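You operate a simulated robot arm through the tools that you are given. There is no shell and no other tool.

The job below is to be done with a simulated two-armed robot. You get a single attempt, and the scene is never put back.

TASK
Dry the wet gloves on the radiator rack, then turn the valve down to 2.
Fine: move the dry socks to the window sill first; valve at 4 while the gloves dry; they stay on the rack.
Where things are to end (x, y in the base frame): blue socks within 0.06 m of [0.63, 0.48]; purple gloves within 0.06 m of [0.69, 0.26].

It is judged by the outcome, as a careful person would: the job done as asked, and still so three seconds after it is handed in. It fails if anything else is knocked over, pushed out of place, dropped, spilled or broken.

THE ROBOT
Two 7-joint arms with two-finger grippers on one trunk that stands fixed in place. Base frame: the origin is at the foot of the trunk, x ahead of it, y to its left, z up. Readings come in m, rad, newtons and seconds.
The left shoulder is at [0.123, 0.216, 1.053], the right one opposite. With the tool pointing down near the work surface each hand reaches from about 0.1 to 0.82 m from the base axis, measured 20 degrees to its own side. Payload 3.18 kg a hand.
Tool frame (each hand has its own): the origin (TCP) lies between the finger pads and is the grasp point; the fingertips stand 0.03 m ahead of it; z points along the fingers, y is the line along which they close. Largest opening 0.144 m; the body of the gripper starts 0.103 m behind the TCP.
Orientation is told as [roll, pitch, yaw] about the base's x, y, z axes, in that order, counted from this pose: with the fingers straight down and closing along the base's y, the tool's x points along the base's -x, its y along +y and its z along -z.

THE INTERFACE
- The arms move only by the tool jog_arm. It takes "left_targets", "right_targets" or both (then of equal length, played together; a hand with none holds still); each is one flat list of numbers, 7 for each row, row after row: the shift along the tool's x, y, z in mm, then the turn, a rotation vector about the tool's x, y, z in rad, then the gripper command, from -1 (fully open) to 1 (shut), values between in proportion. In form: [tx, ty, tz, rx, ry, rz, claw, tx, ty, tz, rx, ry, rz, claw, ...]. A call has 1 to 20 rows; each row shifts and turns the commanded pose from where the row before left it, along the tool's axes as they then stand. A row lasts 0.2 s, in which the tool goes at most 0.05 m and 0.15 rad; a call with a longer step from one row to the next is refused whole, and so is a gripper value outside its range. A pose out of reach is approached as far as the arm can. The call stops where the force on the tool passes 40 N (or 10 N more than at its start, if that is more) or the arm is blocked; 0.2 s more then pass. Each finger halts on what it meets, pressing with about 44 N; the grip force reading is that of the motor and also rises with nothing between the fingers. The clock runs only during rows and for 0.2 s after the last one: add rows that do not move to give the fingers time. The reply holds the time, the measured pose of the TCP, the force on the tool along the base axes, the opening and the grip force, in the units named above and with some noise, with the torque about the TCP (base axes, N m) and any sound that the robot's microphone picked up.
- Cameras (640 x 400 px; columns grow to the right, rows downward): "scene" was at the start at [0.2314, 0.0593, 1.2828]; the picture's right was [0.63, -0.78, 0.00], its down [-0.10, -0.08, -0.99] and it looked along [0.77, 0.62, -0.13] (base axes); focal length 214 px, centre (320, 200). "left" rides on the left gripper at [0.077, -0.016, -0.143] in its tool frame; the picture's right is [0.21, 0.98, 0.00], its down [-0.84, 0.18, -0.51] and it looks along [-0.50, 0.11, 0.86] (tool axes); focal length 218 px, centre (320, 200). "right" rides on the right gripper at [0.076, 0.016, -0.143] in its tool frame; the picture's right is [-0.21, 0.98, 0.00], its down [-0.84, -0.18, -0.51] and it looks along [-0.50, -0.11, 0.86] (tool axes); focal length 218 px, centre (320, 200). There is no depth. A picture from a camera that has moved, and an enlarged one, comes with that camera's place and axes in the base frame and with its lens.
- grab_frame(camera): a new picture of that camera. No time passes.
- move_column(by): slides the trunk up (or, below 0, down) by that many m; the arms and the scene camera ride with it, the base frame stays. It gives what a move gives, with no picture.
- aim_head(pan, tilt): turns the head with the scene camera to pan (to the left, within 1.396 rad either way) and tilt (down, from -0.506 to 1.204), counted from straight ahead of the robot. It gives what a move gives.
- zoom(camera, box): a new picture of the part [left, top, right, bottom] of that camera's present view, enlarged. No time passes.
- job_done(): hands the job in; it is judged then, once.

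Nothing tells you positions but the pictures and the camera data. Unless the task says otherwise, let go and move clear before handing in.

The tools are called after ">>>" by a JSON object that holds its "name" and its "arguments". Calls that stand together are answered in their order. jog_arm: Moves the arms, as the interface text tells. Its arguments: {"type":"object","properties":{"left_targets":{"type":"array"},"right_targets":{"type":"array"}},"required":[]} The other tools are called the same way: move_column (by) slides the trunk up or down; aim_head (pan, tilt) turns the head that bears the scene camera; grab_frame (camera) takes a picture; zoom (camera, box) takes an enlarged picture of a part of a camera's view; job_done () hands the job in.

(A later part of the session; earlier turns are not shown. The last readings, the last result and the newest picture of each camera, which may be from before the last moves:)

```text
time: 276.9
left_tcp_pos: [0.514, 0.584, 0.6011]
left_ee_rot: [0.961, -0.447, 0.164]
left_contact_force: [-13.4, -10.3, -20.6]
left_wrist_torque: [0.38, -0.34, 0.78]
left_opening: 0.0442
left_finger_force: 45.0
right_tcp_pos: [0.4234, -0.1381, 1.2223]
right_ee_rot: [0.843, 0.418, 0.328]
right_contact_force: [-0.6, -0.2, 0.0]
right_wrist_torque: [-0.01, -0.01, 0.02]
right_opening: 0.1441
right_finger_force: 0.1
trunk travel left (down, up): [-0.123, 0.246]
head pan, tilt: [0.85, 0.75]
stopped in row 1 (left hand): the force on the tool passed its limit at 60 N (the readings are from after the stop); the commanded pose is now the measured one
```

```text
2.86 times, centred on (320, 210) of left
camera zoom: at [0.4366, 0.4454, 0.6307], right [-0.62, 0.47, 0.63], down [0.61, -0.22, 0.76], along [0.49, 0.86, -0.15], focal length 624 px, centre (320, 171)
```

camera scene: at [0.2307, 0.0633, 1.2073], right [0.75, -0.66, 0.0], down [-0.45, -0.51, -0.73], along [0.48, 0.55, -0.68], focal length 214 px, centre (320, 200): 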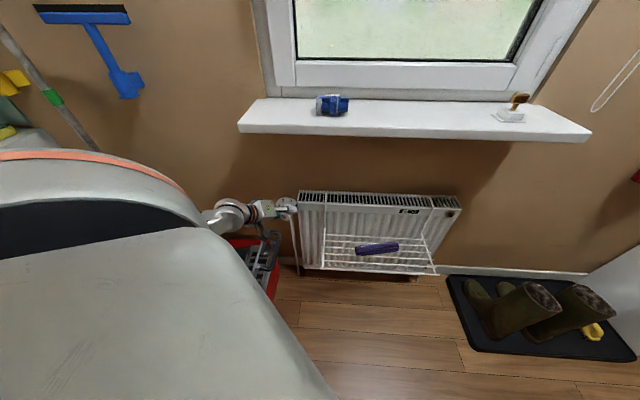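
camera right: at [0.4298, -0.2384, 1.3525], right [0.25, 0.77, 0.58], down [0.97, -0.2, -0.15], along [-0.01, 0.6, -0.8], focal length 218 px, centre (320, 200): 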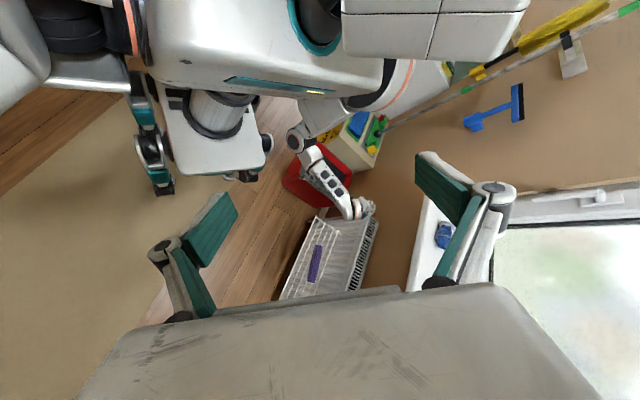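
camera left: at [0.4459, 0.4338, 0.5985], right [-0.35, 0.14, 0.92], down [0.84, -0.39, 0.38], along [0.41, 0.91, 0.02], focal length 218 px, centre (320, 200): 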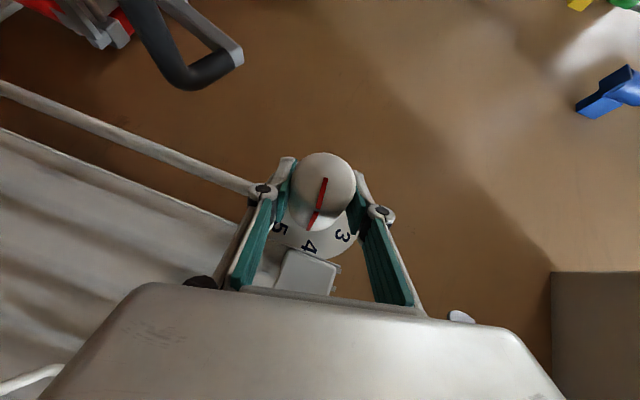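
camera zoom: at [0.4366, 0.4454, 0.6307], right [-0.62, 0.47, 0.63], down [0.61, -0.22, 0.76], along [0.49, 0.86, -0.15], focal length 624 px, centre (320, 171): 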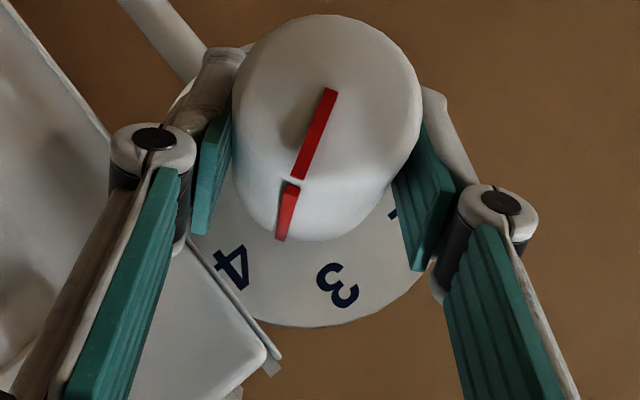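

Forces are high after regripping; I suspect fingertips rubbing the dial. I'll open, pull the hand back about 1 cm from the wall, verify the position, and only then regrip.

>>> {"name": "jog_arm", "arguments": {"left_targets": [0, 0, 0, 0, 0, 0, 0.3, 0, 0, 0, 0, 0, 0, 0, 0, 0, 0, 0, 0, 0, 0, 0, 0, 0, 0, 0, 0, 0]}}

>>> {"name": "grab_frame", "arguments": {"camera": "left"}}

>>> {"name": "zoom", "arguments": {"camera": "scene", "box": [210, 150, 350, 280]}}

```text
time: 277.9
left_tcp_pos: [0.5159, 0.5843, 0.6069]
left_ee_rot: [0.964, -0.455, 0.16]
left_contact_force: [-1.3, -3.3, -0.6]
left_wrist_torque: [0.09, 0.0, 0.05]
left_opening: 0.0728
left_finger_force: 0.2
right_tcp_pos: [0.4235, -0.1396, 1.2229]
right_ee_rot: [0.842, 0.416, 0.329]
right_contact_force: [-0.5, 0.6, 0.1]
right_wrist_torque: [0.01, -0.02, -0.03]
right_opening: 0.1439
right_finger_force: 0.2
trunk travel left (down, up): [-0.123, 0.246]
head pan, tilt: [0.85, 0.75]
```

```text
taken
camera left: at [0.4379, 0.4444, 0.6338], right [-0.62, 0.47, 0.63], down [0.61, -0.22, 0.76], along [0.49, 0.86, -0.15], focal length 218 px, centre (320, 200)
```

left: 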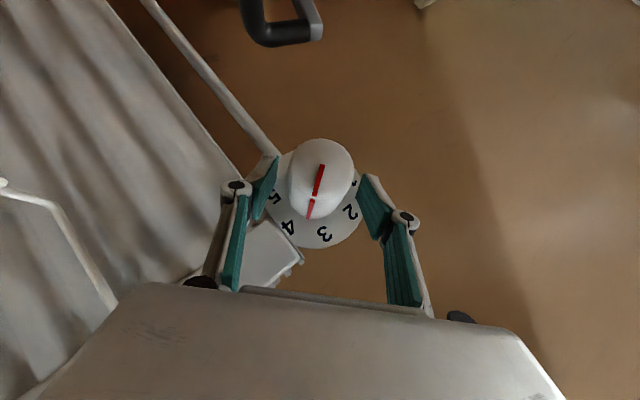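

```text
3.08 times, centred on (280, 215) of scene
camera zoom: at [0.2315, 0.0635, 1.2071], right [0.75, -0.66, 0.0], down [-0.45, -0.51, -0.73], along [0.48, 0.55, -0.68], focal length 660 px, centre (443, 154)
```

zoom: 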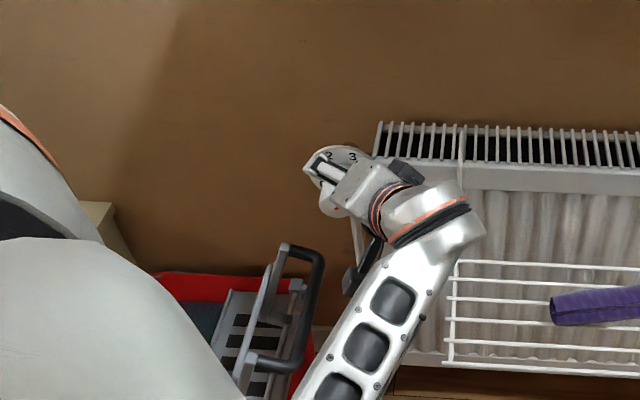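

The hand is free again, offset about 1 cm toward the wall. With fingers open, I'll test whether it can actually move back 1 cm (to see if the arm itself is jammed).

>>> {"name": "jog_arm", "arguments": {"left_targets": [6, 0, 0, 0, 0, 0, 0, 6, 0, 0, 0, 0, 0, 0, 0, 0, 0, 0, 0, 0, 0]}}

>>> {"name": "grab_frame", "arguments": {"camera": "left"}}

>>> {"name": "grab_frame", "arguments": {"camera": "right"}}

```text
time: 278.5
left_tcp_pos: [0.5128, 0.5856, 0.6113]
left_ee_rot: [0.989, -0.455, 0.132]
left_contact_force: [-35.2, -55.7, -8.7]
left_wrist_torque: [0.9, -1.43, 2.43]
left_opening: 0.0608
left_finger_force: 44.7
right_tcp_pos: [0.4212, -0.142, 1.2218]
right_ee_rot: [0.845, 0.415, 0.33]
right_contact_force: [0.7, 0.3, -0.5]
right_wrist_torque: [0.0, -0.03, -0.04]
right_opening: 0.1438
right_finger_force: 0.1
trunk travel left (down, up): [-0.123, 0.246]
head pan, tilt: [0.85, 0.75]
stopped in row 2 (left hand): the force on the tool passed its limit at 50 N (the readings are from after the stop); the commanded pose is now the measured one
```

```text
taken
camera left: at [0.4338, 0.4472, 0.635], right [-0.61, 0.46, 0.64], down [0.61, -0.25, 0.75], along [0.51, 0.85, -0.13], focal length 218 px, centre (320, 200)
```

left: 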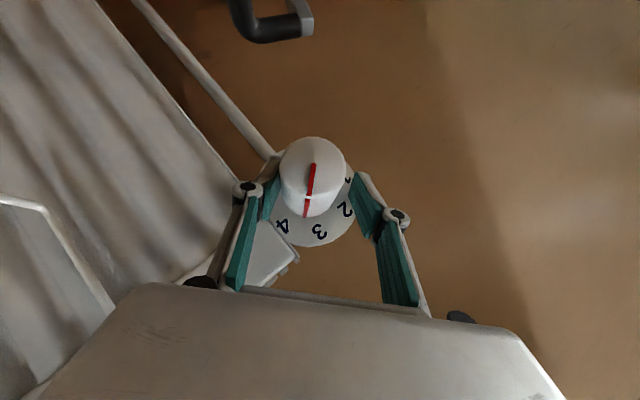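

```text
taken
camera right: at [0.4282, -0.2421, 1.3516], right [0.25, 0.77, 0.58], down [0.97, -0.2, -0.16], along [-0.01, 0.61, -0.8], focal length 218 px, centre (320, 200)
```

right: 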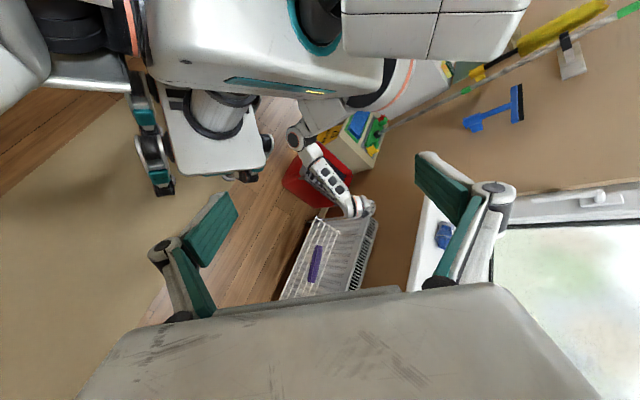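

The arm is being pushed forward by a jam elsewhere, pressing a finger on the knob. First I'll relax by opening the fingers wide, and check the force.

>>> {"name": "jog_arm", "arguments": {"left_targets": [0, 0, 0, 0, 0, 0, -0.3, 0, 0, 0, 0, 0, 0, -0.6]}}

>>> {"name": "grab_frame", "arguments": {"camera": "left"}}

>>> {"name": "zoom", "arguments": {"camera": "right", "box": [240, 40, 420, 240]}}

```text
time: 279.1
left_tcp_pos: [0.5144, 0.592, 0.6146]
left_ee_rot: [0.996, -0.458, 0.131]
left_contact_force: [-4.3, 3.5, 0.4]
left_wrist_torque: [0.18, 0.23, 0.04]
left_opening: 0.1136
left_finger_force: 0.1
right_tcp_pos: [0.4222, -0.1394, 1.2228]
right_ee_rot: [0.841, 0.415, 0.328]
right_contact_force: [1.0, 0.7, -0.4]
right_wrist_torque: [-0.04, -0.03, 0.04]
right_opening: 0.1437
right_finger_force: 0.1
trunk travel left (down, up): [-0.123, 0.246]
head pan, tilt: [0.85, 0.75]
```

```text
taken
camera left: at [0.4351, 0.4524, 0.6362], right [-0.61, 0.45, 0.64], down [0.6, -0.25, 0.76], along [0.51, 0.85, -0.12], focal length 218 px, centre (320, 200)
```

left: 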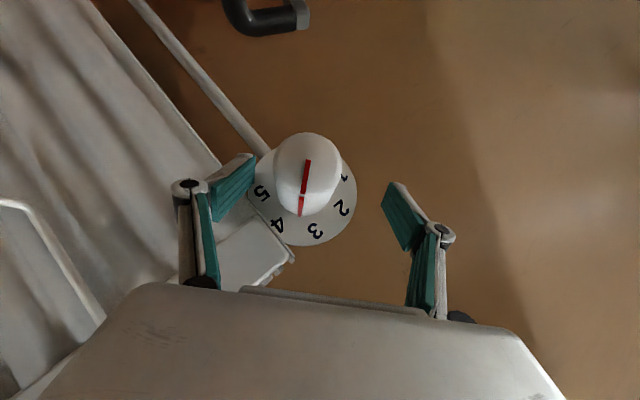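

```text
2.00 times, centred on (330, 140) of right
camera zoom: at [0.4294, -0.2381, 1.3527], right [0.25, 0.77, 0.58], down [0.97, -0.2, -0.15], along [-0.01, 0.6, -0.8], focal length 436 px, centre (300, 320)
```

zoom: 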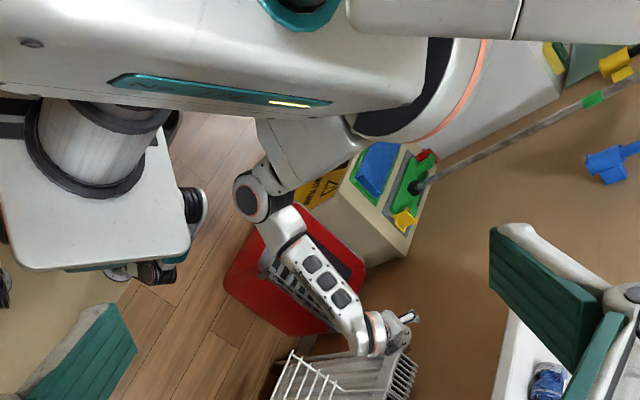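

The force is gone with the fingers wide open. From the right camera I can see the upper arm is wedged under the torso edge; the posture at the end of the clockwise turn was free, so I'll rotate the open hand back there (clockwise) and re-centre it on the knob axis.

>>> {"name": "jog_arm", "arguments": {"left_targets": [8, -5, -2, -0.0974, 0.0262, 0.0752, -0.5, 6, -4, -1.5, -0.0974, 0.0262, 0.0752, -0.4, 3, -1.5, -1, -0.0974, 0.0262, 0.0752, -0.3, 0, 0, 0, -0.0974, 0.0262, 0.0752, -0.3]}}

>>> {"name": "grab_frame", "arguments": {"camera": "left"}}

>>> {"name": "zoom", "arguments": {"camera": "right", "box": [240, 40, 420, 240]}}

```text
time: 280.3
left_tcp_pos: [0.5282, 0.5596, 0.6109]
left_ee_rot: [1.423, -0.148, 0.027]
left_contact_force: [0.4, 0.4, 0.5]
left_wrist_torque: [0.03, -0.01, 0.01]
left_opening: 0.0935
left_finger_force: 0.1
right_tcp_pos: [0.4239, -0.1395, 1.2241]
right_ee_rot: [0.84, 0.416, 0.33]
right_contact_force: [0.0, 0.5, -1.3]
right_wrist_torque: [0.02, -0.02, 0.0]
right_opening: 0.1441
right_finger_force: 0.1
trunk travel left (down, up): [-0.123, 0.246]
head pan, tilt: [0.85, 0.75]
stopped in row 4 (left hand): the arm was blocked; the commanded pose is now the measured one
```

```text
taken
camera left: at [0.4565, 0.4157, 0.6023], right [-0.35, 0.14, 0.93], down [0.81, -0.45, 0.37], along [0.47, 0.88, 0.05], focal length 218 px, centre (320, 200)
```

left: 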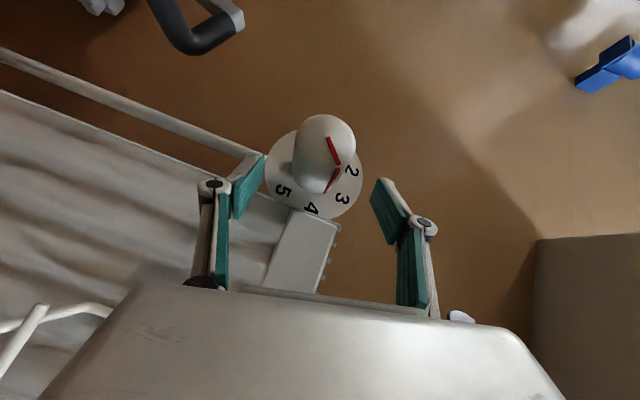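

```text
2.00 times, centred on (330, 140) of right
camera zoom: at [0.4296, -0.2384, 1.3525], right [0.25, 0.77, 0.58], down [0.97, -0.2, -0.15], along [-0.01, 0.6, -0.8], focal length 436 px, centre (300, 320)
```

zoom: 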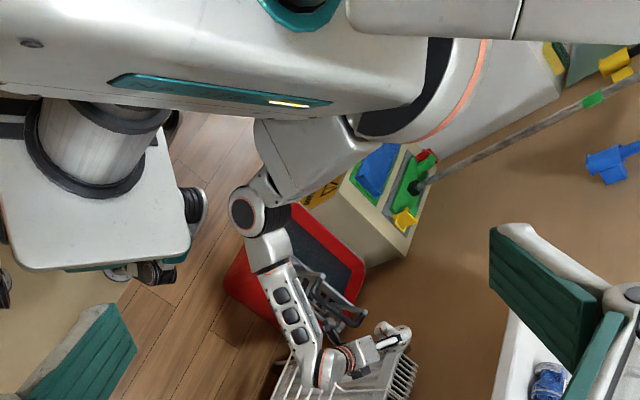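

The hand is clear of the knob's sides but the upper arm is still wedged inward. I'll exit toward the right along the radiator front (extending the arm), which should unwedge the elbow.

>>> {"name": "jog_arm", "arguments": {"left_targets": [-5, 3, -25, 0, 0, 0, -0.3, -20, 4, -30, 0, 0, 0, -0.3, -20, 4, -30, 0, 0, 0, -0.3]}}

>>> {"name": "grab_frame", "arguments": {"camera": "left"}}

>>> {"name": "zoom", "arguments": {"camera": "right", "box": [240, 40, 420, 240]}}

```text
time: 281.1
left_tcp_pos: [0.6053, 0.4621, 0.6681]
left_ee_rot: [1.52, -0.171, -0.113]
left_contact_force: [1.4, -0.8, 0.0]
left_wrist_torque: [0.01, -0.02, 0.17]
left_opening: 0.0944
left_finger_force: 0.1
right_tcp_pos: [0.4229, -0.1409, 1.2229]
right_ee_rot: [0.844, 0.415, 0.329]
right_contact_force: [0.4, -0.5, -0.5]
right_wrist_torque: [0.02, 0.0, 0.03]
right_opening: 0.1441
right_finger_force: 0.1
trunk travel left (down, up): [-0.123, 0.246]
head pan, tilt: [0.85, 0.75]
stopped in row 3 (left hand): the arm was blocked; the commanded pose is now the measured one
```

```text
taken
camera left: at [0.5148, 0.3285, 0.6452], right [-0.36, 0.09, 0.93], down [0.73, -0.59, 0.35], along [0.57, 0.81, 0.15], focal length 218 px, centre (320, 200)
```

left: 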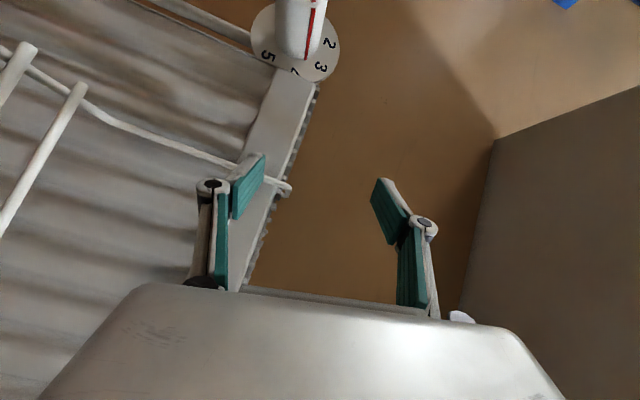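

```text
2.00 times, centred on (330, 140) of right
camera zoom: at [0.4297, -0.2393, 1.3527], right [0.25, 0.77, 0.58], down [0.97, -0.2, -0.15], along [0.0, 0.6, -0.8], focal length 436 px, centre (300, 320)
```

zoom: 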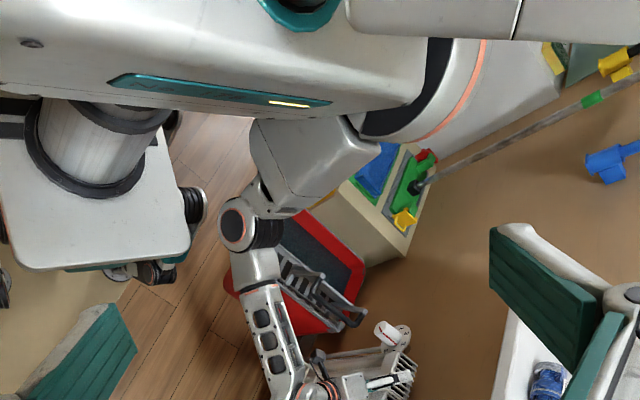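

The hand is now in front of the radiator, but the elbow is still inward. I'll turn the tool's heading rightward (away from the wall) while backing off a bit, which should swing the elbow outward; first a few rows.

>>> {"name": "jog_arm", "arguments": {"left_targets": [-1.9, 5.6, -13.1, 0.0238, -0.1378, 0.007, -0.3, -3.7, 5.3, -12.9, 0.0238, -0.1378, 0.007, -0.3, -5.3, 5, -12.4, 0.0238, -0.1378, 0.007, -0.3, -7, 4.8, -11.6, 0.0238, -0.1378, 0.007, -0.3]}}

>>> {"name": "grab_frame", "arguments": {"camera": "scene"}}

>>> {"name": "zoom", "arguments": {"camera": "right", "box": [200, 40, 420, 240]}}

```text
time: 282.1
left_tcp_pos: [0.5998, 0.4094, 0.6931]
left_ee_rot: [1.517, -0.172, -0.671]
left_contact_force: [0.3, -0.5, -0.6]
left_wrist_torque: [0.0, 0.0, -0.01]
left_opening: 0.0936
left_finger_force: 0.1
right_tcp_pos: [0.4232, -0.1399, 1.2236]
right_ee_rot: [0.844, 0.416, 0.327]
right_contact_force: [0.3, 0.8, -0.7]
right_wrist_torque: [-0.01, 0.0, 0.01]
right_opening: 0.144
right_finger_force: 0.1
trunk travel left (down, up): [-0.123, 0.246]
head pan, tilt: [0.85, 0.75]
```

```text
taken
camera scene: at [0.2315, 0.0637, 1.2071], right [0.75, -0.66, 0.0], down [-0.45, -0.51, -0.73], along [0.48, 0.55, -0.68], focal length 214 px, centre (320, 200)
```

scene: 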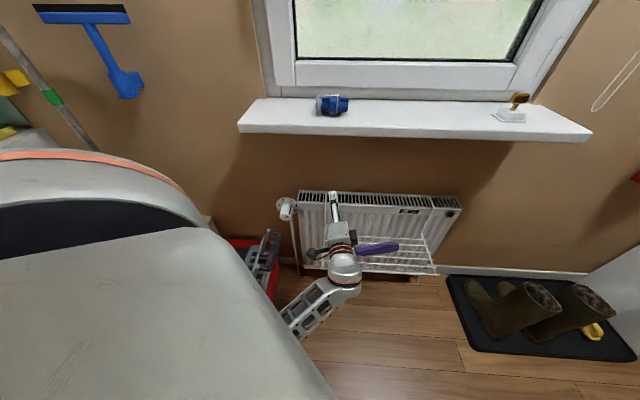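

```text
2.00 times, centred on (310, 140) of right
camera zoom: at [0.4295, -0.2387, 1.3527], right [0.25, 0.77, 0.58], down [0.97, -0.2, -0.15], along [0.0, 0.6, -0.8], focal length 436 px, centre (340, 320)
```

zoom: 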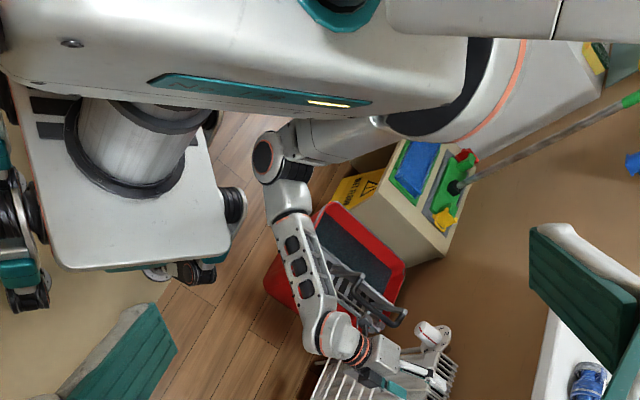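

No blocking now. Continuing to turn the heading to the right.

>>> {"name": "jog_arm", "arguments": {"left_targets": [-8.5, 4.6, -10.6, 0.0238, -0.1378, 0.007, -0.3, -9.8, 4.4, -9.5, 0.0238, -0.1378, 0.007, -0.3, -11, 4.3, -8.1, 0.0238, -0.1378, 0.007, -0.3, -12, 4.2, -6.6, 0.0238, -0.1378, 0.007, -0.3]}}

>>> {"name": "grab_frame", "arguments": {"camera": "scene"}}

>>> {"name": "zoom", "arguments": {"camera": "right", "box": [200, 40, 420, 240]}}

```text
time: 283.1
left_tcp_pos: [0.5986, 0.3604, 0.72]
left_ee_rot: [1.52, -0.173, -1.234]
left_contact_force: [0.0, 0.2, -0.9]
left_wrist_torque: [-0.01, -0.01, -0.01]
left_opening: 0.0939
left_finger_force: 0.0
right_tcp_pos: [0.4225, -0.139, 1.2226]
right_ee_rot: [0.843, 0.417, 0.327]
right_contact_force: [0.5, 0.5, -1.2]
right_wrist_torque: [0.03, 0.01, -0.01]
right_opening: 0.1442
right_finger_force: 0.0
trunk travel left (down, up): [-0.123, 0.246]
head pan, tilt: [0.85, 0.75]
```

```text
taken
camera scene: at [0.2315, 0.0638, 1.2071], right [0.75, -0.66, 0.0], down [-0.45, -0.51, -0.73], along [0.48, 0.55, -0.68], focal length 214 px, centre (320, 200)
```

scene: 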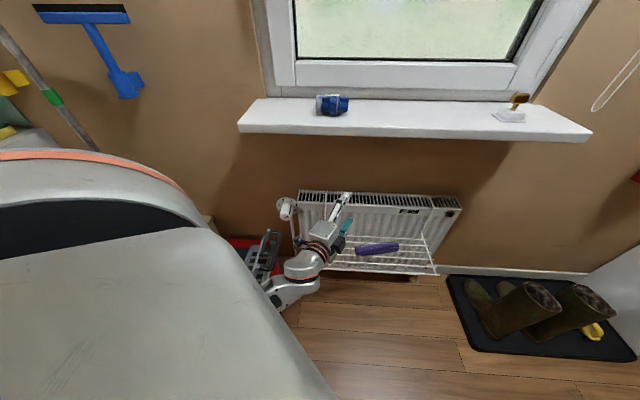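

```text
2.00 times, centred on (310, 140) of right
camera zoom: at [0.4295, -0.2386, 1.3526], right [0.25, 0.77, 0.58], down [0.97, -0.2, -0.15], along [0.0, 0.6, -0.8], focal length 436 px, centre (340, 320)
```

zoom: 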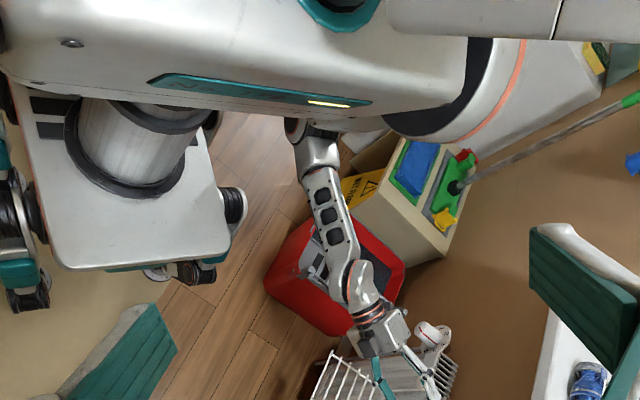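

The elbow has swung back under the shoulder — posture is good again. I'll move the hand left over to the area left of the knob (above toolbox height), checking halfway.

>>> {"name": "jog_arm", "arguments": {"left_targets": [37.6, 9.7, -13.1, 0.0093, -0.0531, 0.0027, -0.3, 36.8, 9.5, -15.3, 0.0093, -0.0531, 0.0027, -0.3, 36, 9.3, -17.4, 0.0093, -0.0531, 0.0027, -0.3, 35.1, 9, -19.3, 0.0093, -0.0531, 0.0027, -0.3]}}

>>> {"name": "zoom", "arguments": {"camera": "right", "box": [200, 40, 420, 240]}}

>>> {"name": "grab_frame", "arguments": {"camera": "scene"}}

```text
time: 284.1
left_tcp_pos: [0.4992, 0.4877, 0.7352]
left_ee_rot: [1.52, -0.173, -1.45]
left_contact_force: [0.6, 1.0, 0.1]
left_wrist_torque: [-0.01, 0.03, 0.01]
left_opening: 0.0935
left_finger_force: 0.0
right_tcp_pos: [0.4236, -0.139, 1.2225]
right_ee_rot: [0.843, 0.417, 0.327]
right_contact_force: [-0.9, -0.2, 0.4]
right_wrist_torque: [-0.01, -0.01, -0.01]
right_opening: 0.1441
right_finger_force: 0.0
trunk travel left (down, up): [-0.123, 0.246]
head pan, tilt: [0.85, 0.75]
```

```text
2.00 times, centred on (310, 140) of right
camera zoom: at [0.4295, -0.2386, 1.3527], right [0.25, 0.77, 0.58], down [0.97, -0.2, -0.15], along [0.0, 0.6, -0.8], focal length 436 px, centre (340, 320)
```

zoom: 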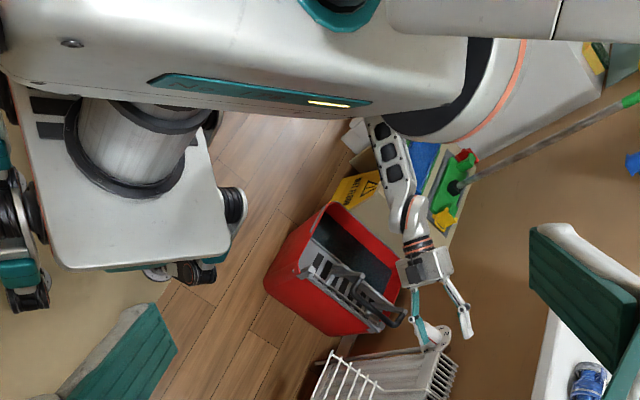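

```text
taken
camera scene: at [0.2315, 0.0638, 1.2071], right [0.75, -0.66, 0.0], down [-0.45, -0.51, -0.73], along [0.48, 0.55, -0.68], focal length 214 px, centre (320, 200)
```

scene: 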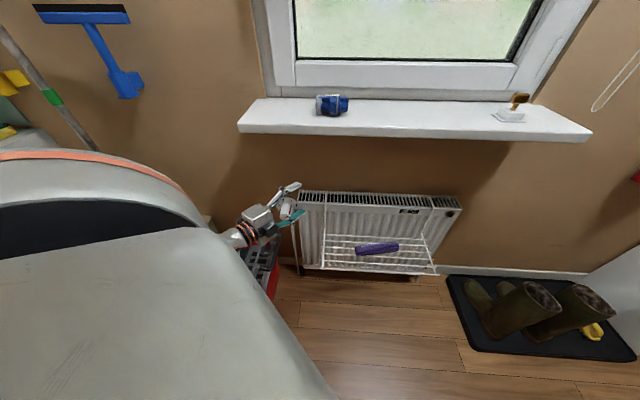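

Moving freely. Continuing the rest of the way to the left.

>>> {"name": "jog_arm", "arguments": {"left_targets": [34, 8.7, -21.2, 0.0093, -0.0531, 0.0027, -0.3, 32.9, 8.4, -23.1, 0.0093, -0.0531, 0.0027, -0.3, 31.6, 8.1, -24.8, 0.0093, -0.0531, 0.0027, -0.3, 30.2, 7.8, -26.5, 0.0093, -0.0531, 0.0027, -0.3]}}

>>> {"name": "grab_frame", "arguments": {"camera": "left"}}

>>> {"name": "zoom", "arguments": {"camera": "scene", "box": [200, 150, 340, 280]}}

```text
time: 285.1
left_tcp_pos: [0.3994, 0.6197, 0.7501]
left_ee_rot: [1.52, -0.176, -1.662]
left_contact_force: [0.7, 0.6, 0.0]
left_wrist_torque: [0.01, -0.03, 0.02]
left_opening: 0.0936
left_finger_force: 0.1
right_tcp_pos: [0.4239, -0.1387, 1.2224]
right_ee_rot: [0.844, 0.416, 0.327]
right_contact_force: [-0.4, -0.2, 0.2]
right_wrist_torque: [-0.03, 0.03, -0.03]
right_opening: 0.1439
right_finger_force: 0.1
trunk travel left (down, up): [-0.123, 0.246]
head pan, tilt: [0.85, 0.75]
```

```text
taken
camera left: at [0.2635, 0.7066, 0.7257], right [0.08, 0.37, 0.93], down [-0.57, -0.74, 0.35], along [0.82, -0.56, 0.15], focal length 218 px, centre (320, 200)
```

left: 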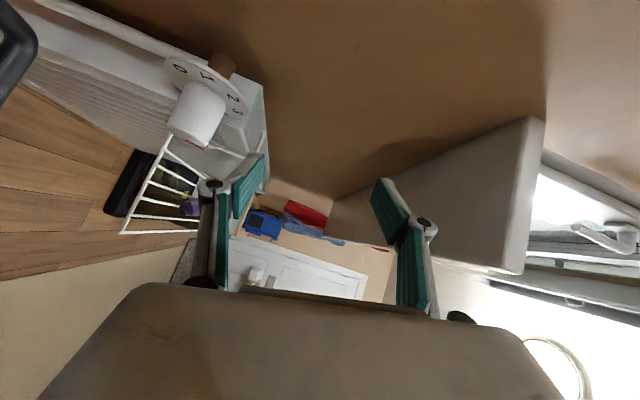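

```text
3.08 times, centred on (270, 215) of scene
camera zoom: at [0.2316, 0.0639, 1.207], right [0.75, -0.66, 0.0], down [-0.45, -0.51, -0.73], along [0.48, 0.55, -0.68], focal length 660 px, centre (474, 154)
```

zoom: 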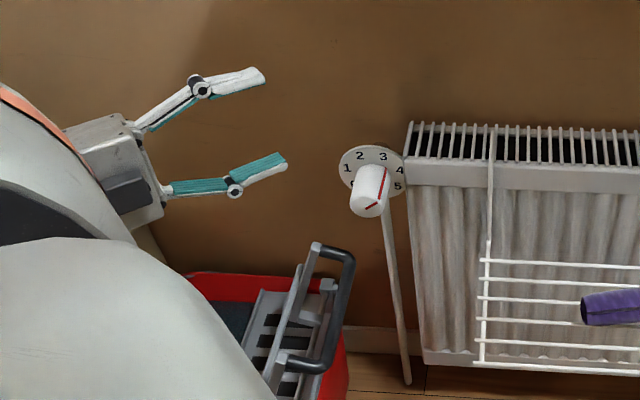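

The hand is at the left approach area. I'll read the pointer precisely with a closer zoom.

>>> {"name": "zoom", "arguments": {"camera": "scene", "box": [262, 190, 306, 222]}}

```text
12.50 times, centred on (284, 206) of scene
camera zoom: at [0.2316, 0.0639, 1.207], right [0.75, -0.66, 0.0], down [-0.45, -0.51, -0.73], along [0.48, 0.55, -0.68], focal length 2681 px, centre (770, 125)
```

zoom: 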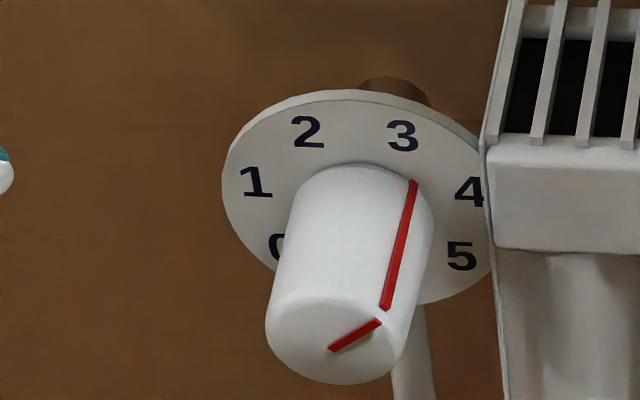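

The pointer reads about 3.5, so it needs roughly 76° counter-clockwise to reach 2. First I'll roll the gripper back to the orientation used for the first approach (about −161° about its own axis), here in free space.

>>> {"name": "jog_arm", "arguments": {"left_targets": [0, 0, 0, 0, 0, -0.1407, -0.1, 0, 0, 0, 0, 0, -0.1407, -0.1, 0, 0, 0, 0, 0, -0.1407, -0.1, 0, 0, 0, 0, 0, -0.1407, -0.1, 0, 0, 0, 0, 0, -0.1407, -0.1, 0, 0, 0, 0, 0, -0.1407, -0.1, 0, 0, 0, 0, 0, -0.1407, -0.1, 0, 0, 0, 0, 0, -0.1407, -0.1, 0, 0, 0, 0, 0, -0.1407, -0.1, 0, 0, 0, 0, 0, -0.1407, -0.1, 0, 0, 0, 0, 0, -0.1407, -0.1, 0, 0, 0, 0, 0, -0.1407, -0.1, 0, 0, 0, 0, 0, -0.1407, -0.1, 0, 0, 0, 0, 0, -0.1407, -0.1, 0, 0, 0, 0, 0, -0.1407, -0.1, 0, 0, 0, 0, 0, -0.1407, -0.1, 0, 0, 0, 0, 0, -0.1407, -0.1, 0, 0, 0, 0, 0, -0.1407, -0.1, 0, 0, 0, 0, 0, -0.1407, -0.1, 0, 0, 0, 0, 0, -0.1407, -0.1]}}

>>> {"name": "jog_arm", "arguments": {"left_targets": [0, 0, 0, -0.112, 0, 0, -0.1]}}

>>> {"name": "grab_frame", "arguments": {"camera": "left"}}

```text
time: 289.3
left_tcp_pos: [0.3989, 0.6176, 0.7489]
left_ee_rot: [-1.519, -0.148, 1.463]
left_contact_force: [0.0, -0.9, -0.5]
left_wrist_torque: [0.02, -0.01, -0.01]
left_opening: 0.0793
left_finger_force: 0.0
right_tcp_pos: [0.4235, -0.1391, 1.2237]
right_ee_rot: [0.843, 0.417, 0.328]
right_contact_force: [-0.5, 0.6, 0.4]
right_wrist_torque: [0.01, 0.01, -0.02]
right_opening: 0.1443
right_finger_force: 0.0
trunk travel left (down, up): [-0.123, 0.246]
head pan, tilt: [0.85, 0.75]
```

```text
time: 289.7
left_tcp_pos: [0.4002, 0.6177, 0.749]
left_ee_rot: [-1.407, -0.153, 1.462]
left_contact_force: [0.9, 0.2, -0.5]
left_wrist_torque: [-0.01, -0.01, 0.02]
left_opening: 0.0792
left_finger_force: 0.0
right_tcp_pos: [0.422, -0.1399, 1.2241]
right_ee_rot: [0.842, 0.415, 0.331]
right_contact_force: [0.6, -0.2, -0.4]
right_wrist_torque: [-0.02, -0.02, 0.03]
right_opening: 0.1441
right_finger_force: 0.1
trunk travel left (down, up): [-0.123, 0.246]
head pan, tilt: [0.85, 0.75]
```

```text
taken
camera left: at [0.2529, 0.5526, 0.7753], right [-0.17, -0.04, -0.99], down [-0.43, 0.9, 0.03], along [0.89, 0.43, -0.17], focal length 218 px, centre (320, 200)
```

left: 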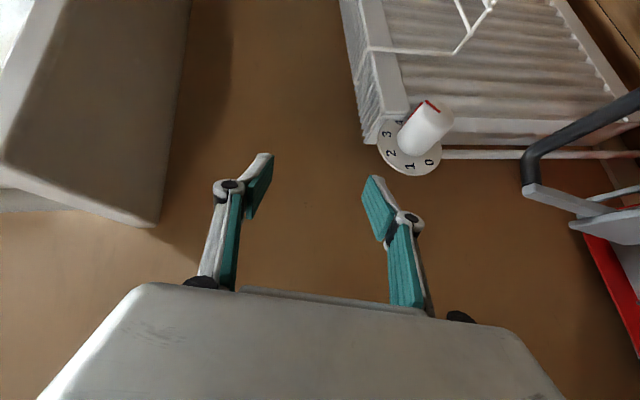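

The gripper orientation matches the first approach exactly. I'll go to the same pre-grip point and slide onto the knob with open fingers.

>>> {"name": "jog_arm", "arguments": {"left_targets": [10.8, 30.9, 13.2, 0, 0, 0, -0.2, 10.8, 30.9, 13.2, 0, 0, 0, -0.2, 10.8, 30.9, 13.2, 0, 0, 0, -0.2, 10.8, 30.9, 13.2, 0, 0, 0, -0.2]}}

>>> {"name": "jog_arm", "arguments": {"left_targets": [0.45, 0.1, 20, 0, 0, 0, -0.2, 0.45, 0.1, 20, 0, 0, 0, -0.2, 0.45, 0.1, 20, 0, 0, 0, -0.2, 0.45, 0.1, 16, 0, 0, 0, -0.2]}}

>>> {"name": "grab_frame", "arguments": {"camera": "left"}}

>>> {"name": "zoom", "arguments": {"camera": "right", "box": [200, 40, 420, 240]}}

```text
time: 290.7
left_tcp_pos: [0.4292, 0.5937, 0.6144]
left_ee_rot: [-1.406, -0.151, 1.463]
left_contact_force: [-0.1, -0.4, 0.3]
left_wrist_torque: [0.03, -0.05, 0.02]
left_opening: 0.0864
left_finger_force: 0.0
right_tcp_pos: [0.4241, -0.1383, 1.2217]
right_ee_rot: [0.842, 0.416, 0.328]
right_contact_force: [-1.1, -1.0, 0.1]
right_wrist_torque: [-0.03, 0.01, 0.02]
right_opening: 0.144
right_finger_force: 0.1
trunk travel left (down, up): [-0.123, 0.246]
head pan, tilt: [0.85, 0.75]
```

```text
time: 291.7
left_tcp_pos: [0.5049, 0.5846, 0.6016]
left_ee_rot: [-1.406, -0.154, 1.462]
left_contact_force: [0.2, -0.6, -0.7]
left_wrist_torque: [-0.02, -0.01, 0.0]
left_opening: 0.0862
left_finger_force: 0.0
right_tcp_pos: [0.4236, -0.1393, 1.2237]
right_ee_rot: [0.845, 0.416, 0.327]
right_contact_force: [-0.5, -0.2, -0.6]
right_wrist_torque: [0.01, -0.01, 0.01]
right_opening: 0.1437
right_finger_force: 0.0
trunk travel left (down, up): [-0.123, 0.246]
head pan, tilt: [0.85, 0.75]
```

```text
taken
camera left: at [0.3576, 0.5191, 0.6281], right [-0.17, -0.04, -0.99], down [-0.43, 0.9, 0.03], along [0.89, 0.43, -0.17], focal length 218 px, centre (320, 200)
```

left: 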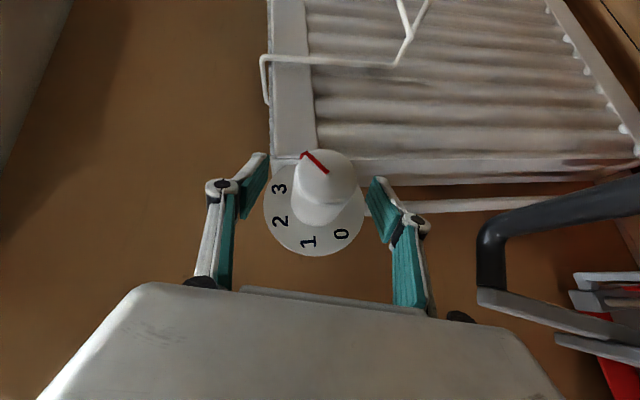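

```text
2.00 times, centred on (310, 140) of right
camera zoom: at [0.4298, -0.2385, 1.3524], right [0.25, 0.77, 0.58], down [0.97, -0.2, -0.15], along [-0.01, 0.6, -0.8], focal length 436 px, centre (340, 320)
```

zoom: 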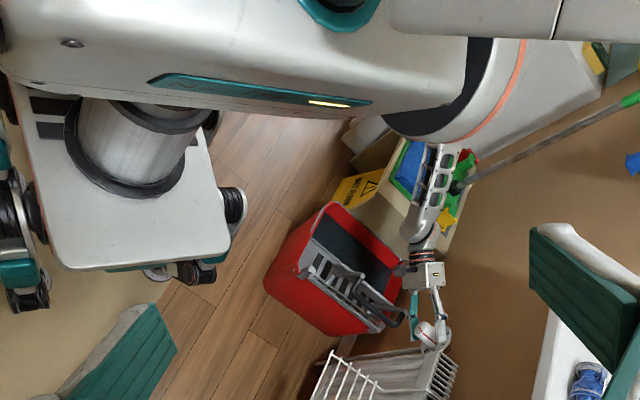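

The knob is again between the fingers with the elbow well out. I'll rotate the open hand clockwise about 40° around the knob, grip, then turn counter-clockwise 40°.

>>> {"name": "jog_arm", "arguments": {"left_targets": [0, 0, 0, -0.1073, 0.002, 0.0899, -0.2, 0, 0, 0, -0.1073, 0.002, 0.0899, -0.2, 0, 0, 0, -0.1073, 0.002, 0.0899, -0.2, 0, 0, 0, -0.1073, 0.002, 0.0899, -0.2, 0, 0, 0, -0.1073, 0.002, 0.0899, -0.2]}}

>>> {"name": "grab_frame", "arguments": {"camera": "left"}}

```text
time: 292.9
left_tcp_pos: [0.5028, 0.5842, 0.6014]
left_ee_rot: [-0.784, -0.546, 1.236]
left_contact_force: [0.7, 0.6, -0.4]
left_wrist_torque: [-0.03, -0.03, -0.01]
left_opening: 0.0863
left_finger_force: 0.0
right_tcp_pos: [0.4231, -0.1389, 1.223]
right_ee_rot: [0.843, 0.417, 0.33]
right_contact_force: [0.1, 0.1, 0.0]
right_wrist_torque: [0.02, -0.01, 0.03]
right_opening: 0.1439
right_finger_force: 0.0
trunk travel left (down, up): [-0.123, 0.246]
head pan, tilt: [0.85, 0.75]
```

```text
taken
camera left: at [0.3778, 0.4972, 0.6563], right [-0.6, 0.4, -0.7], down [-0.26, 0.72, 0.64], along [0.76, 0.56, -0.33], focal length 218 px, centre (320, 200)
```

left: 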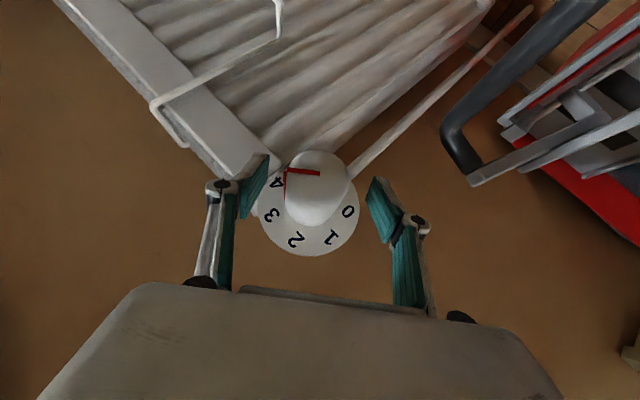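

Aligned. Now gripping and turning counter-clockwise.

>>> {"name": "jog_arm", "arguments": {"left_targets": [0, 0, 0, 0, 0, 0, 0.2, 0, 0, 0, 0, 0, 0, 0.6, 0, 0, 0, 0, 0, 0, 1, 0, 0, 0, 0, 0, 0, 1, 0, 0, 0, 0, 0, 0, 1]}}

>>> {"name": "jog_arm", "arguments": {"left_targets": [0, 0, 0, 0.1073, -0.002, -0.0899, 1, 0, 0, 0, 0.1073, -0.002, -0.0899, 1, 0, 0, 0, 0.1073, -0.002, -0.0899, 1]}}

>>> {"name": "grab_frame", "arguments": {"camera": "left"}}

```text
time: 294.1
left_tcp_pos: [0.5038, 0.5822, 0.6027]
left_ee_rot: [-0.79, -0.547, 1.241]
left_contact_force: [15.1, -13.7, 6.4]
left_wrist_torque: [-0.12, 0.05, -0.36]
left_opening: 0.0437
left_finger_force: 45.0
right_tcp_pos: [0.4228, -0.1406, 1.2237]
right_ee_rot: [0.844, 0.415, 0.331]
right_contact_force: [-0.2, 1.1, 0.8]
right_wrist_torque: [0.0, 0.01, 0.02]
right_opening: 0.1437
right_finger_force: 0.0
trunk travel left (down, up): [-0.123, 0.246]
head pan, tilt: [0.85, 0.75]
```

```text
time: 294.9
left_tcp_pos: [0.5038, 0.5827, 0.6019]
left_ee_rot: [-1.181, -0.326, 1.406]
left_contact_force: [5.3, -8.4, 11.2]
left_wrist_torque: [-0.1, 0.02, -1.15]
left_opening: 0.0434
left_finger_force: 44.8
right_tcp_pos: [0.4233, -0.1407, 1.2231]
right_ee_rot: [0.845, 0.416, 0.33]
right_contact_force: [0.0, -0.1, -0.2]
right_wrist_torque: [0.0, 0.01, 0.03]
right_opening: 0.1441
right_finger_force: 0.0
trunk travel left (down, up): [-0.123, 0.246]
head pan, tilt: [0.85, 0.75]
```

```text
taken
camera left: at [0.3637, 0.5114, 0.6416], right [-0.35, 0.15, -0.92], down [-0.4, 0.87, 0.29], along [0.85, 0.47, -0.24], focal length 218 px, centre (320, 200)
```

left: 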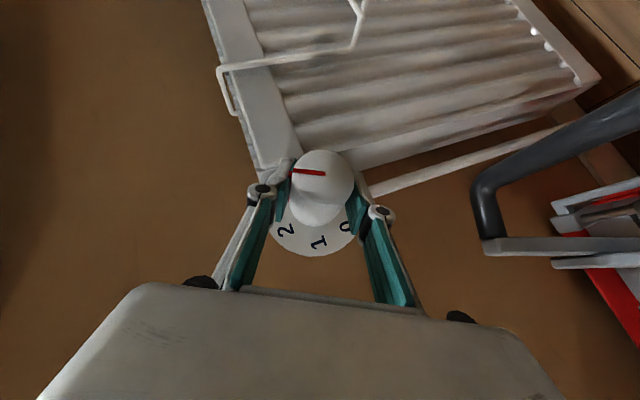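

Turning well with small forces. Continuing this stroke.

>>> {"name": "jog_arm", "arguments": {"left_targets": [0, 0, 0, 0.1073, -0.002, -0.0899, 1, 0, 0, 0, 0.1073, -0.002, -0.0899, 1, 0, 0, 0, 0.1073, -0.002, -0.0899, 1]}}

>>> {"name": "grab_frame", "arguments": {"camera": "left"}}

>>> {"name": "zoom", "arguments": {"camera": "scene", "box": [262, 190, 306, 222]}}

```text
time: 295.7
left_tcp_pos: [0.5026, 0.5833, 0.6]
left_ee_rot: [-1.518, -0.063, 1.473]
left_contact_force: [11.3, -7.0, 2.1]
left_wrist_torque: [0.24, -0.25, 0.11]
left_opening: 0.0434
left_finger_force: 45.3
right_tcp_pos: [0.4233, -0.1394, 1.2213]
right_ee_rot: [0.843, 0.418, 0.329]
right_contact_force: [-0.4, 0.1, -0.3]
right_wrist_torque: [-0.01, -0.02, 0.02]
right_opening: 0.1442
right_finger_force: 0.0
trunk travel left (down, up): [-0.123, 0.246]
head pan, tilt: [0.85, 0.75]
```

```text
taken
camera left: at [0.3543, 0.5208, 0.6181], right [-0.07, -0.14, -0.99], down [-0.43, 0.9, -0.1], along [0.9, 0.42, -0.12], focal length 218 px, centre (320, 200)
```

left: 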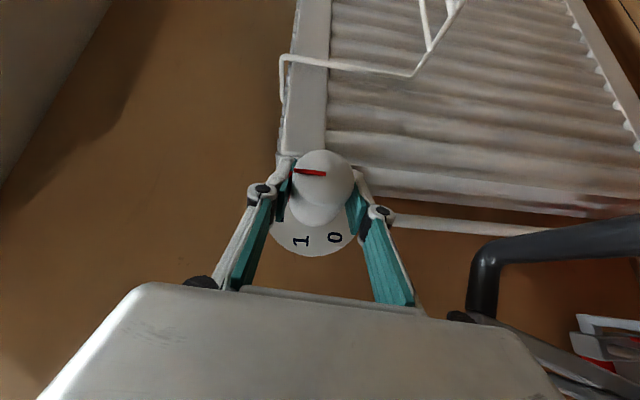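

```text
12.50 times, centred on (284, 206) of scene
camera zoom: at [0.2323, 0.0632, 1.2068], right [0.75, -0.66, 0.0], down [-0.45, -0.51, -0.73], along [0.48, 0.55, -0.68], focal length 2681 px, centre (770, 125)
```

zoom: 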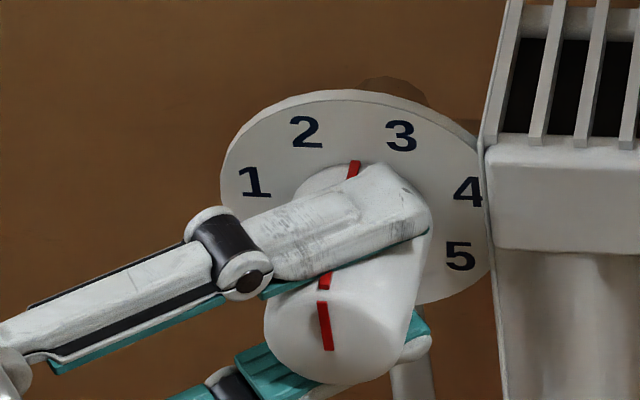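

The pointer now reads about 2.4. I'll open, rotate the hand back clockwise ~24°, regrip, and turn the remaining ~20° to 2.

>>> {"name": "jog_arm", "arguments": {"left_targets": [0, 0, 0, 0, 0, 0, 0.3, 0, 0, 0, 0, 0, 0, -0.2, 0, 0, 0, 0, 0, 0, -0.2, 0, 0, 0, -0.1073, 0.002, 0.0899, -0.2, 0, 0, 0, -0.1073, 0.002, 0.0899, -0.2, 0, 0, 0, -0.1073, 0.002, 0.0899, -0.2, 0, 0, 0, 0, 0, 0, -0.2]}}

>>> {"name": "grab_frame", "arguments": {"camera": "left"}}

>>> {"name": "zoom", "arguments": {"camera": "scene", "box": [262, 190, 306, 222]}}

```text
time: 297.3
left_tcp_pos: [0.5029, 0.5836, 0.6001]
left_ee_rot: [-1.178, -0.325, 1.408]
left_contact_force: [0.7, -0.3, 0.1]
left_wrist_torque: [0.0, 0.01, 0.04]
left_opening: 0.0864
left_finger_force: 0.0
right_tcp_pos: [0.4232, -0.1398, 1.2224]
right_ee_rot: [0.842, 0.416, 0.329]
right_contact_force: [-0.3, 0.5, 0.6]
right_wrist_torque: [-0.02, 0.0, 0.0]
right_opening: 0.1441
right_finger_force: 0.0
trunk travel left (down, up): [-0.123, 0.246]
head pan, tilt: [0.85, 0.75]
```

```text
taken
camera left: at [0.3633, 0.5114, 0.641], right [-0.35, 0.15, -0.92], down [-0.4, 0.87, 0.3], along [0.84, 0.48, -0.25], focal length 218 px, centre (320, 200)
```

left: 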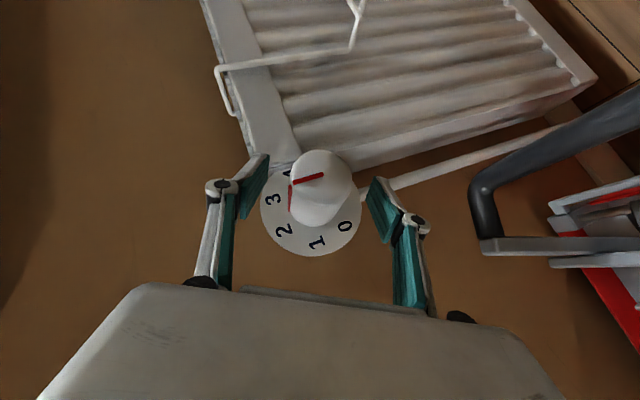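

```text
12.50 times, centred on (284, 206) of scene
camera zoom: at [0.2317, 0.0637, 1.2069], right [0.75, -0.66, 0.0], down [-0.45, -0.51, -0.73], along [0.48, 0.55, -0.68], focal length 2681 px, centre (770, 125)
```

zoom: 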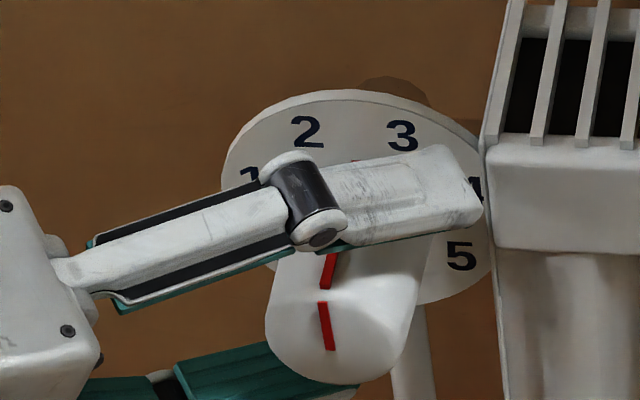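

The pointer stays at about 2.4. Gripping again and turning about 19° counter-clockwise.

>>> {"name": "jog_arm", "arguments": {"left_targets": [0, 0, 0, 0, 0, 0, 0.2, 0, 0, 0, 0, 0, 0, 0.6, 0, 0, 0, 0, 0, 0, 1, 0, 0, 0, 0, 0, 0, 1, 0, 0, 0, 0, 0, 0, 1]}}

>>> {"name": "zoom", "arguments": {"camera": "scene", "box": [262, 190, 306, 222]}}

>>> {"name": "jog_arm", "arguments": {"left_targets": [0, 0, 0, 0.0833, -0.0016, -0.0698, 1, 0, 0, 0, 0.0833, -0.0016, -0.0698, 1, 0, 0, 0, 0.0833, -0.0016, -0.0698, 1]}}

>>> {"name": "zoom", "arguments": {"camera": "scene", "box": [262, 190, 306, 222]}}

```text
time: 298.5
left_tcp_pos: [0.5034, 0.5833, 0.6014]
left_ee_rot: [-1.182, -0.324, 1.407]
left_contact_force: [5.4, -4.4, 3.7]
left_wrist_torque: [-0.15, 0.05, -0.04]
left_opening: 0.0432
left_finger_force: 44.8
right_tcp_pos: [0.4229, -0.1402, 1.2222]
right_ee_rot: [0.842, 0.416, 0.327]
right_contact_force: [0.4, 0.5, -0.6]
right_wrist_torque: [-0.01, 0.01, 0.0]
right_opening: 0.1439
right_finger_force: 0.1
trunk travel left (down, up): [-0.123, 0.246]
head pan, tilt: [0.85, 0.75]
```

```text
12.50 times, centred on (284, 206) of scene
camera zoom: at [0.2316, 0.0633, 1.2071], right [0.75, -0.66, 0.0], down [-0.45, -0.51, -0.73], along [0.48, 0.55, -0.68], focal length 2681 px, centre (770, 125)
```

zoom: 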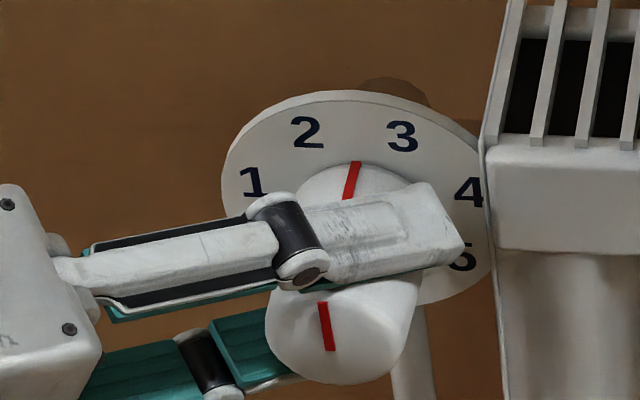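

```text
time: 299.3
left_tcp_pos: [0.5044, 0.5825, 0.599]
left_ee_rot: [-1.444, -0.123, 1.465]
left_contact_force: [8.7, -8.6, -1.4]
left_wrist_torque: [0.21, -0.18, -0.21]
left_opening: 0.0431
left_finger_force: 45.3
right_tcp_pos: [0.4233, -0.14, 1.2225]
right_ee_rot: [0.844, 0.417, 0.329]
right_contact_force: [-0.3, 0.1, -0.4]
right_wrist_torque: [-0.04, -0.02, -0.01]
right_opening: 0.144
right_finger_force: 0.1
trunk travel left (down, up): [-0.123, 0.246]
head pan, tilt: [0.85, 0.75]
```

```text
12.50 times, centred on (284, 206) of scene
camera zoom: at [0.2323, 0.0633, 1.2068], right [0.75, -0.66, 0.0], down [-0.45, -0.51, -0.73], along [0.48, 0.55, -0.68], focal length 2681 px, centre (770, 125)
```

zoom: 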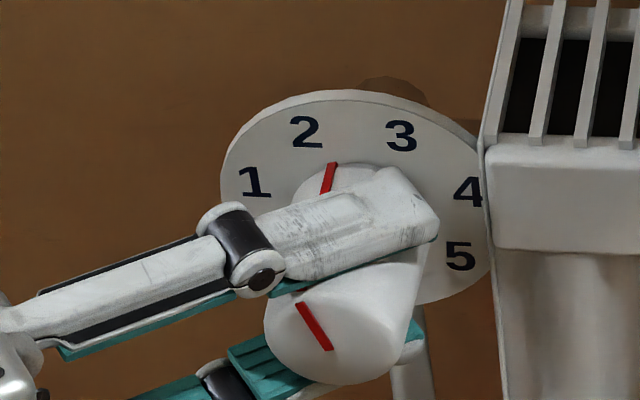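

The pointer now lines up with 2. I'll release gently and back the hand out along its axis, then verify the dial.

>>> {"name": "jog_arm", "arguments": {"left_targets": [0, 0, 0, 0, 0, 0, 0.3, 0, 0, 0, 0, 0, 0, -0.1, 0, 0, 0, 0, 0, 0, -0.3, 0, 0, 0, 0, 0, 0, -0.3]}}

>>> {"name": "jog_arm", "arguments": {"left_targets": [0, 0, -15, 0, 0, 0, -0.3, 0, 0, -25, 0, 0, 0, -0.3, 0, 0, -30, 0, 0, 0, -0.3, 0, 0, -30, 0, 0, 0, -0.3]}}

>>> {"name": "zoom", "arguments": {"camera": "scene", "box": [262, 190, 306, 222]}}

>>> {"name": "grab_frame", "arguments": {"camera": "left"}}

```text
time: 300.3
left_tcp_pos: [0.5024, 0.5849, 0.6015]
left_ee_rot: [-1.443, -0.124, 1.469]
left_contact_force: [-0.3, -0.2, -0.4]
left_wrist_torque: [0.0, -0.01, -0.02]
left_opening: 0.0937
left_finger_force: 0.1
right_tcp_pos: [0.4225, -0.1398, 1.2222]
right_ee_rot: [0.842, 0.416, 0.327]
right_contact_force: [0.2, 0.2, -0.2]
right_wrist_torque: [0.0, -0.03, -0.01]
right_opening: 0.1438
right_finger_force: 0.2
trunk travel left (down, up): [-0.123, 0.246]
head pan, tilt: [0.85, 0.75]
```

```text
time: 301.3
left_tcp_pos: [0.405, 0.5911, 0.6143]
left_ee_rot: [-1.443, -0.124, 1.47]
left_contact_force: [0.0, -0.5, 0.3]
left_wrist_torque: [0.01, -0.01, 0.0]
left_opening: 0.0935
left_finger_force: 0.1
right_tcp_pos: [0.4223, -0.1386, 1.2238]
right_ee_rot: [0.843, 0.414, 0.326]
right_contact_force: [0.5, 0.4, 0.2]
right_wrist_torque: [0.02, 0.02, 0.0]
right_opening: 0.144
right_finger_force: 0.1
trunk travel left (down, up): [-0.123, 0.246]
head pan, tilt: [0.85, 0.75]
```

```text
12.50 times, centred on (284, 206) of scene
camera zoom: at [0.2315, 0.0636, 1.2071], right [0.75, -0.66, 0.0], down [-0.45, -0.51, -0.73], along [0.48, 0.55, -0.68], focal length 2681 px, centre (770, 125)
```

zoom: 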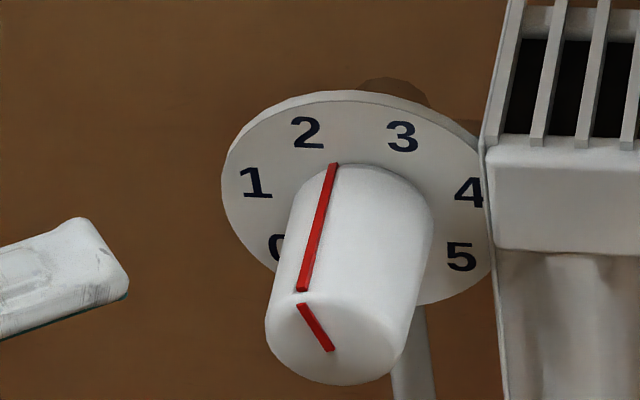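

```text
taken
camera left: at [0.2578, 0.5274, 0.6376], right [-0.13, -0.07, -0.99], down [-0.44, 0.9, -0.01], along [0.89, 0.43, -0.15], focal length 218 px, centre (320, 200)
```

left: 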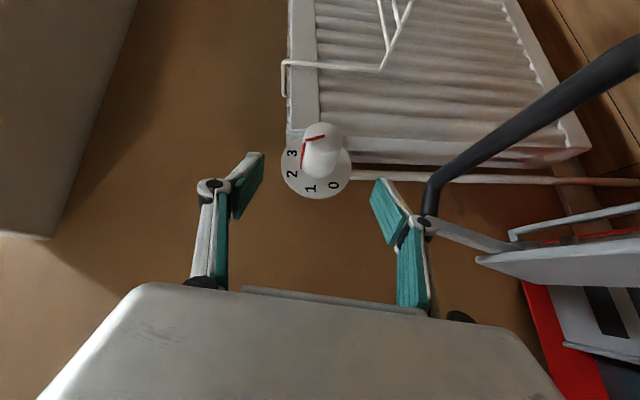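

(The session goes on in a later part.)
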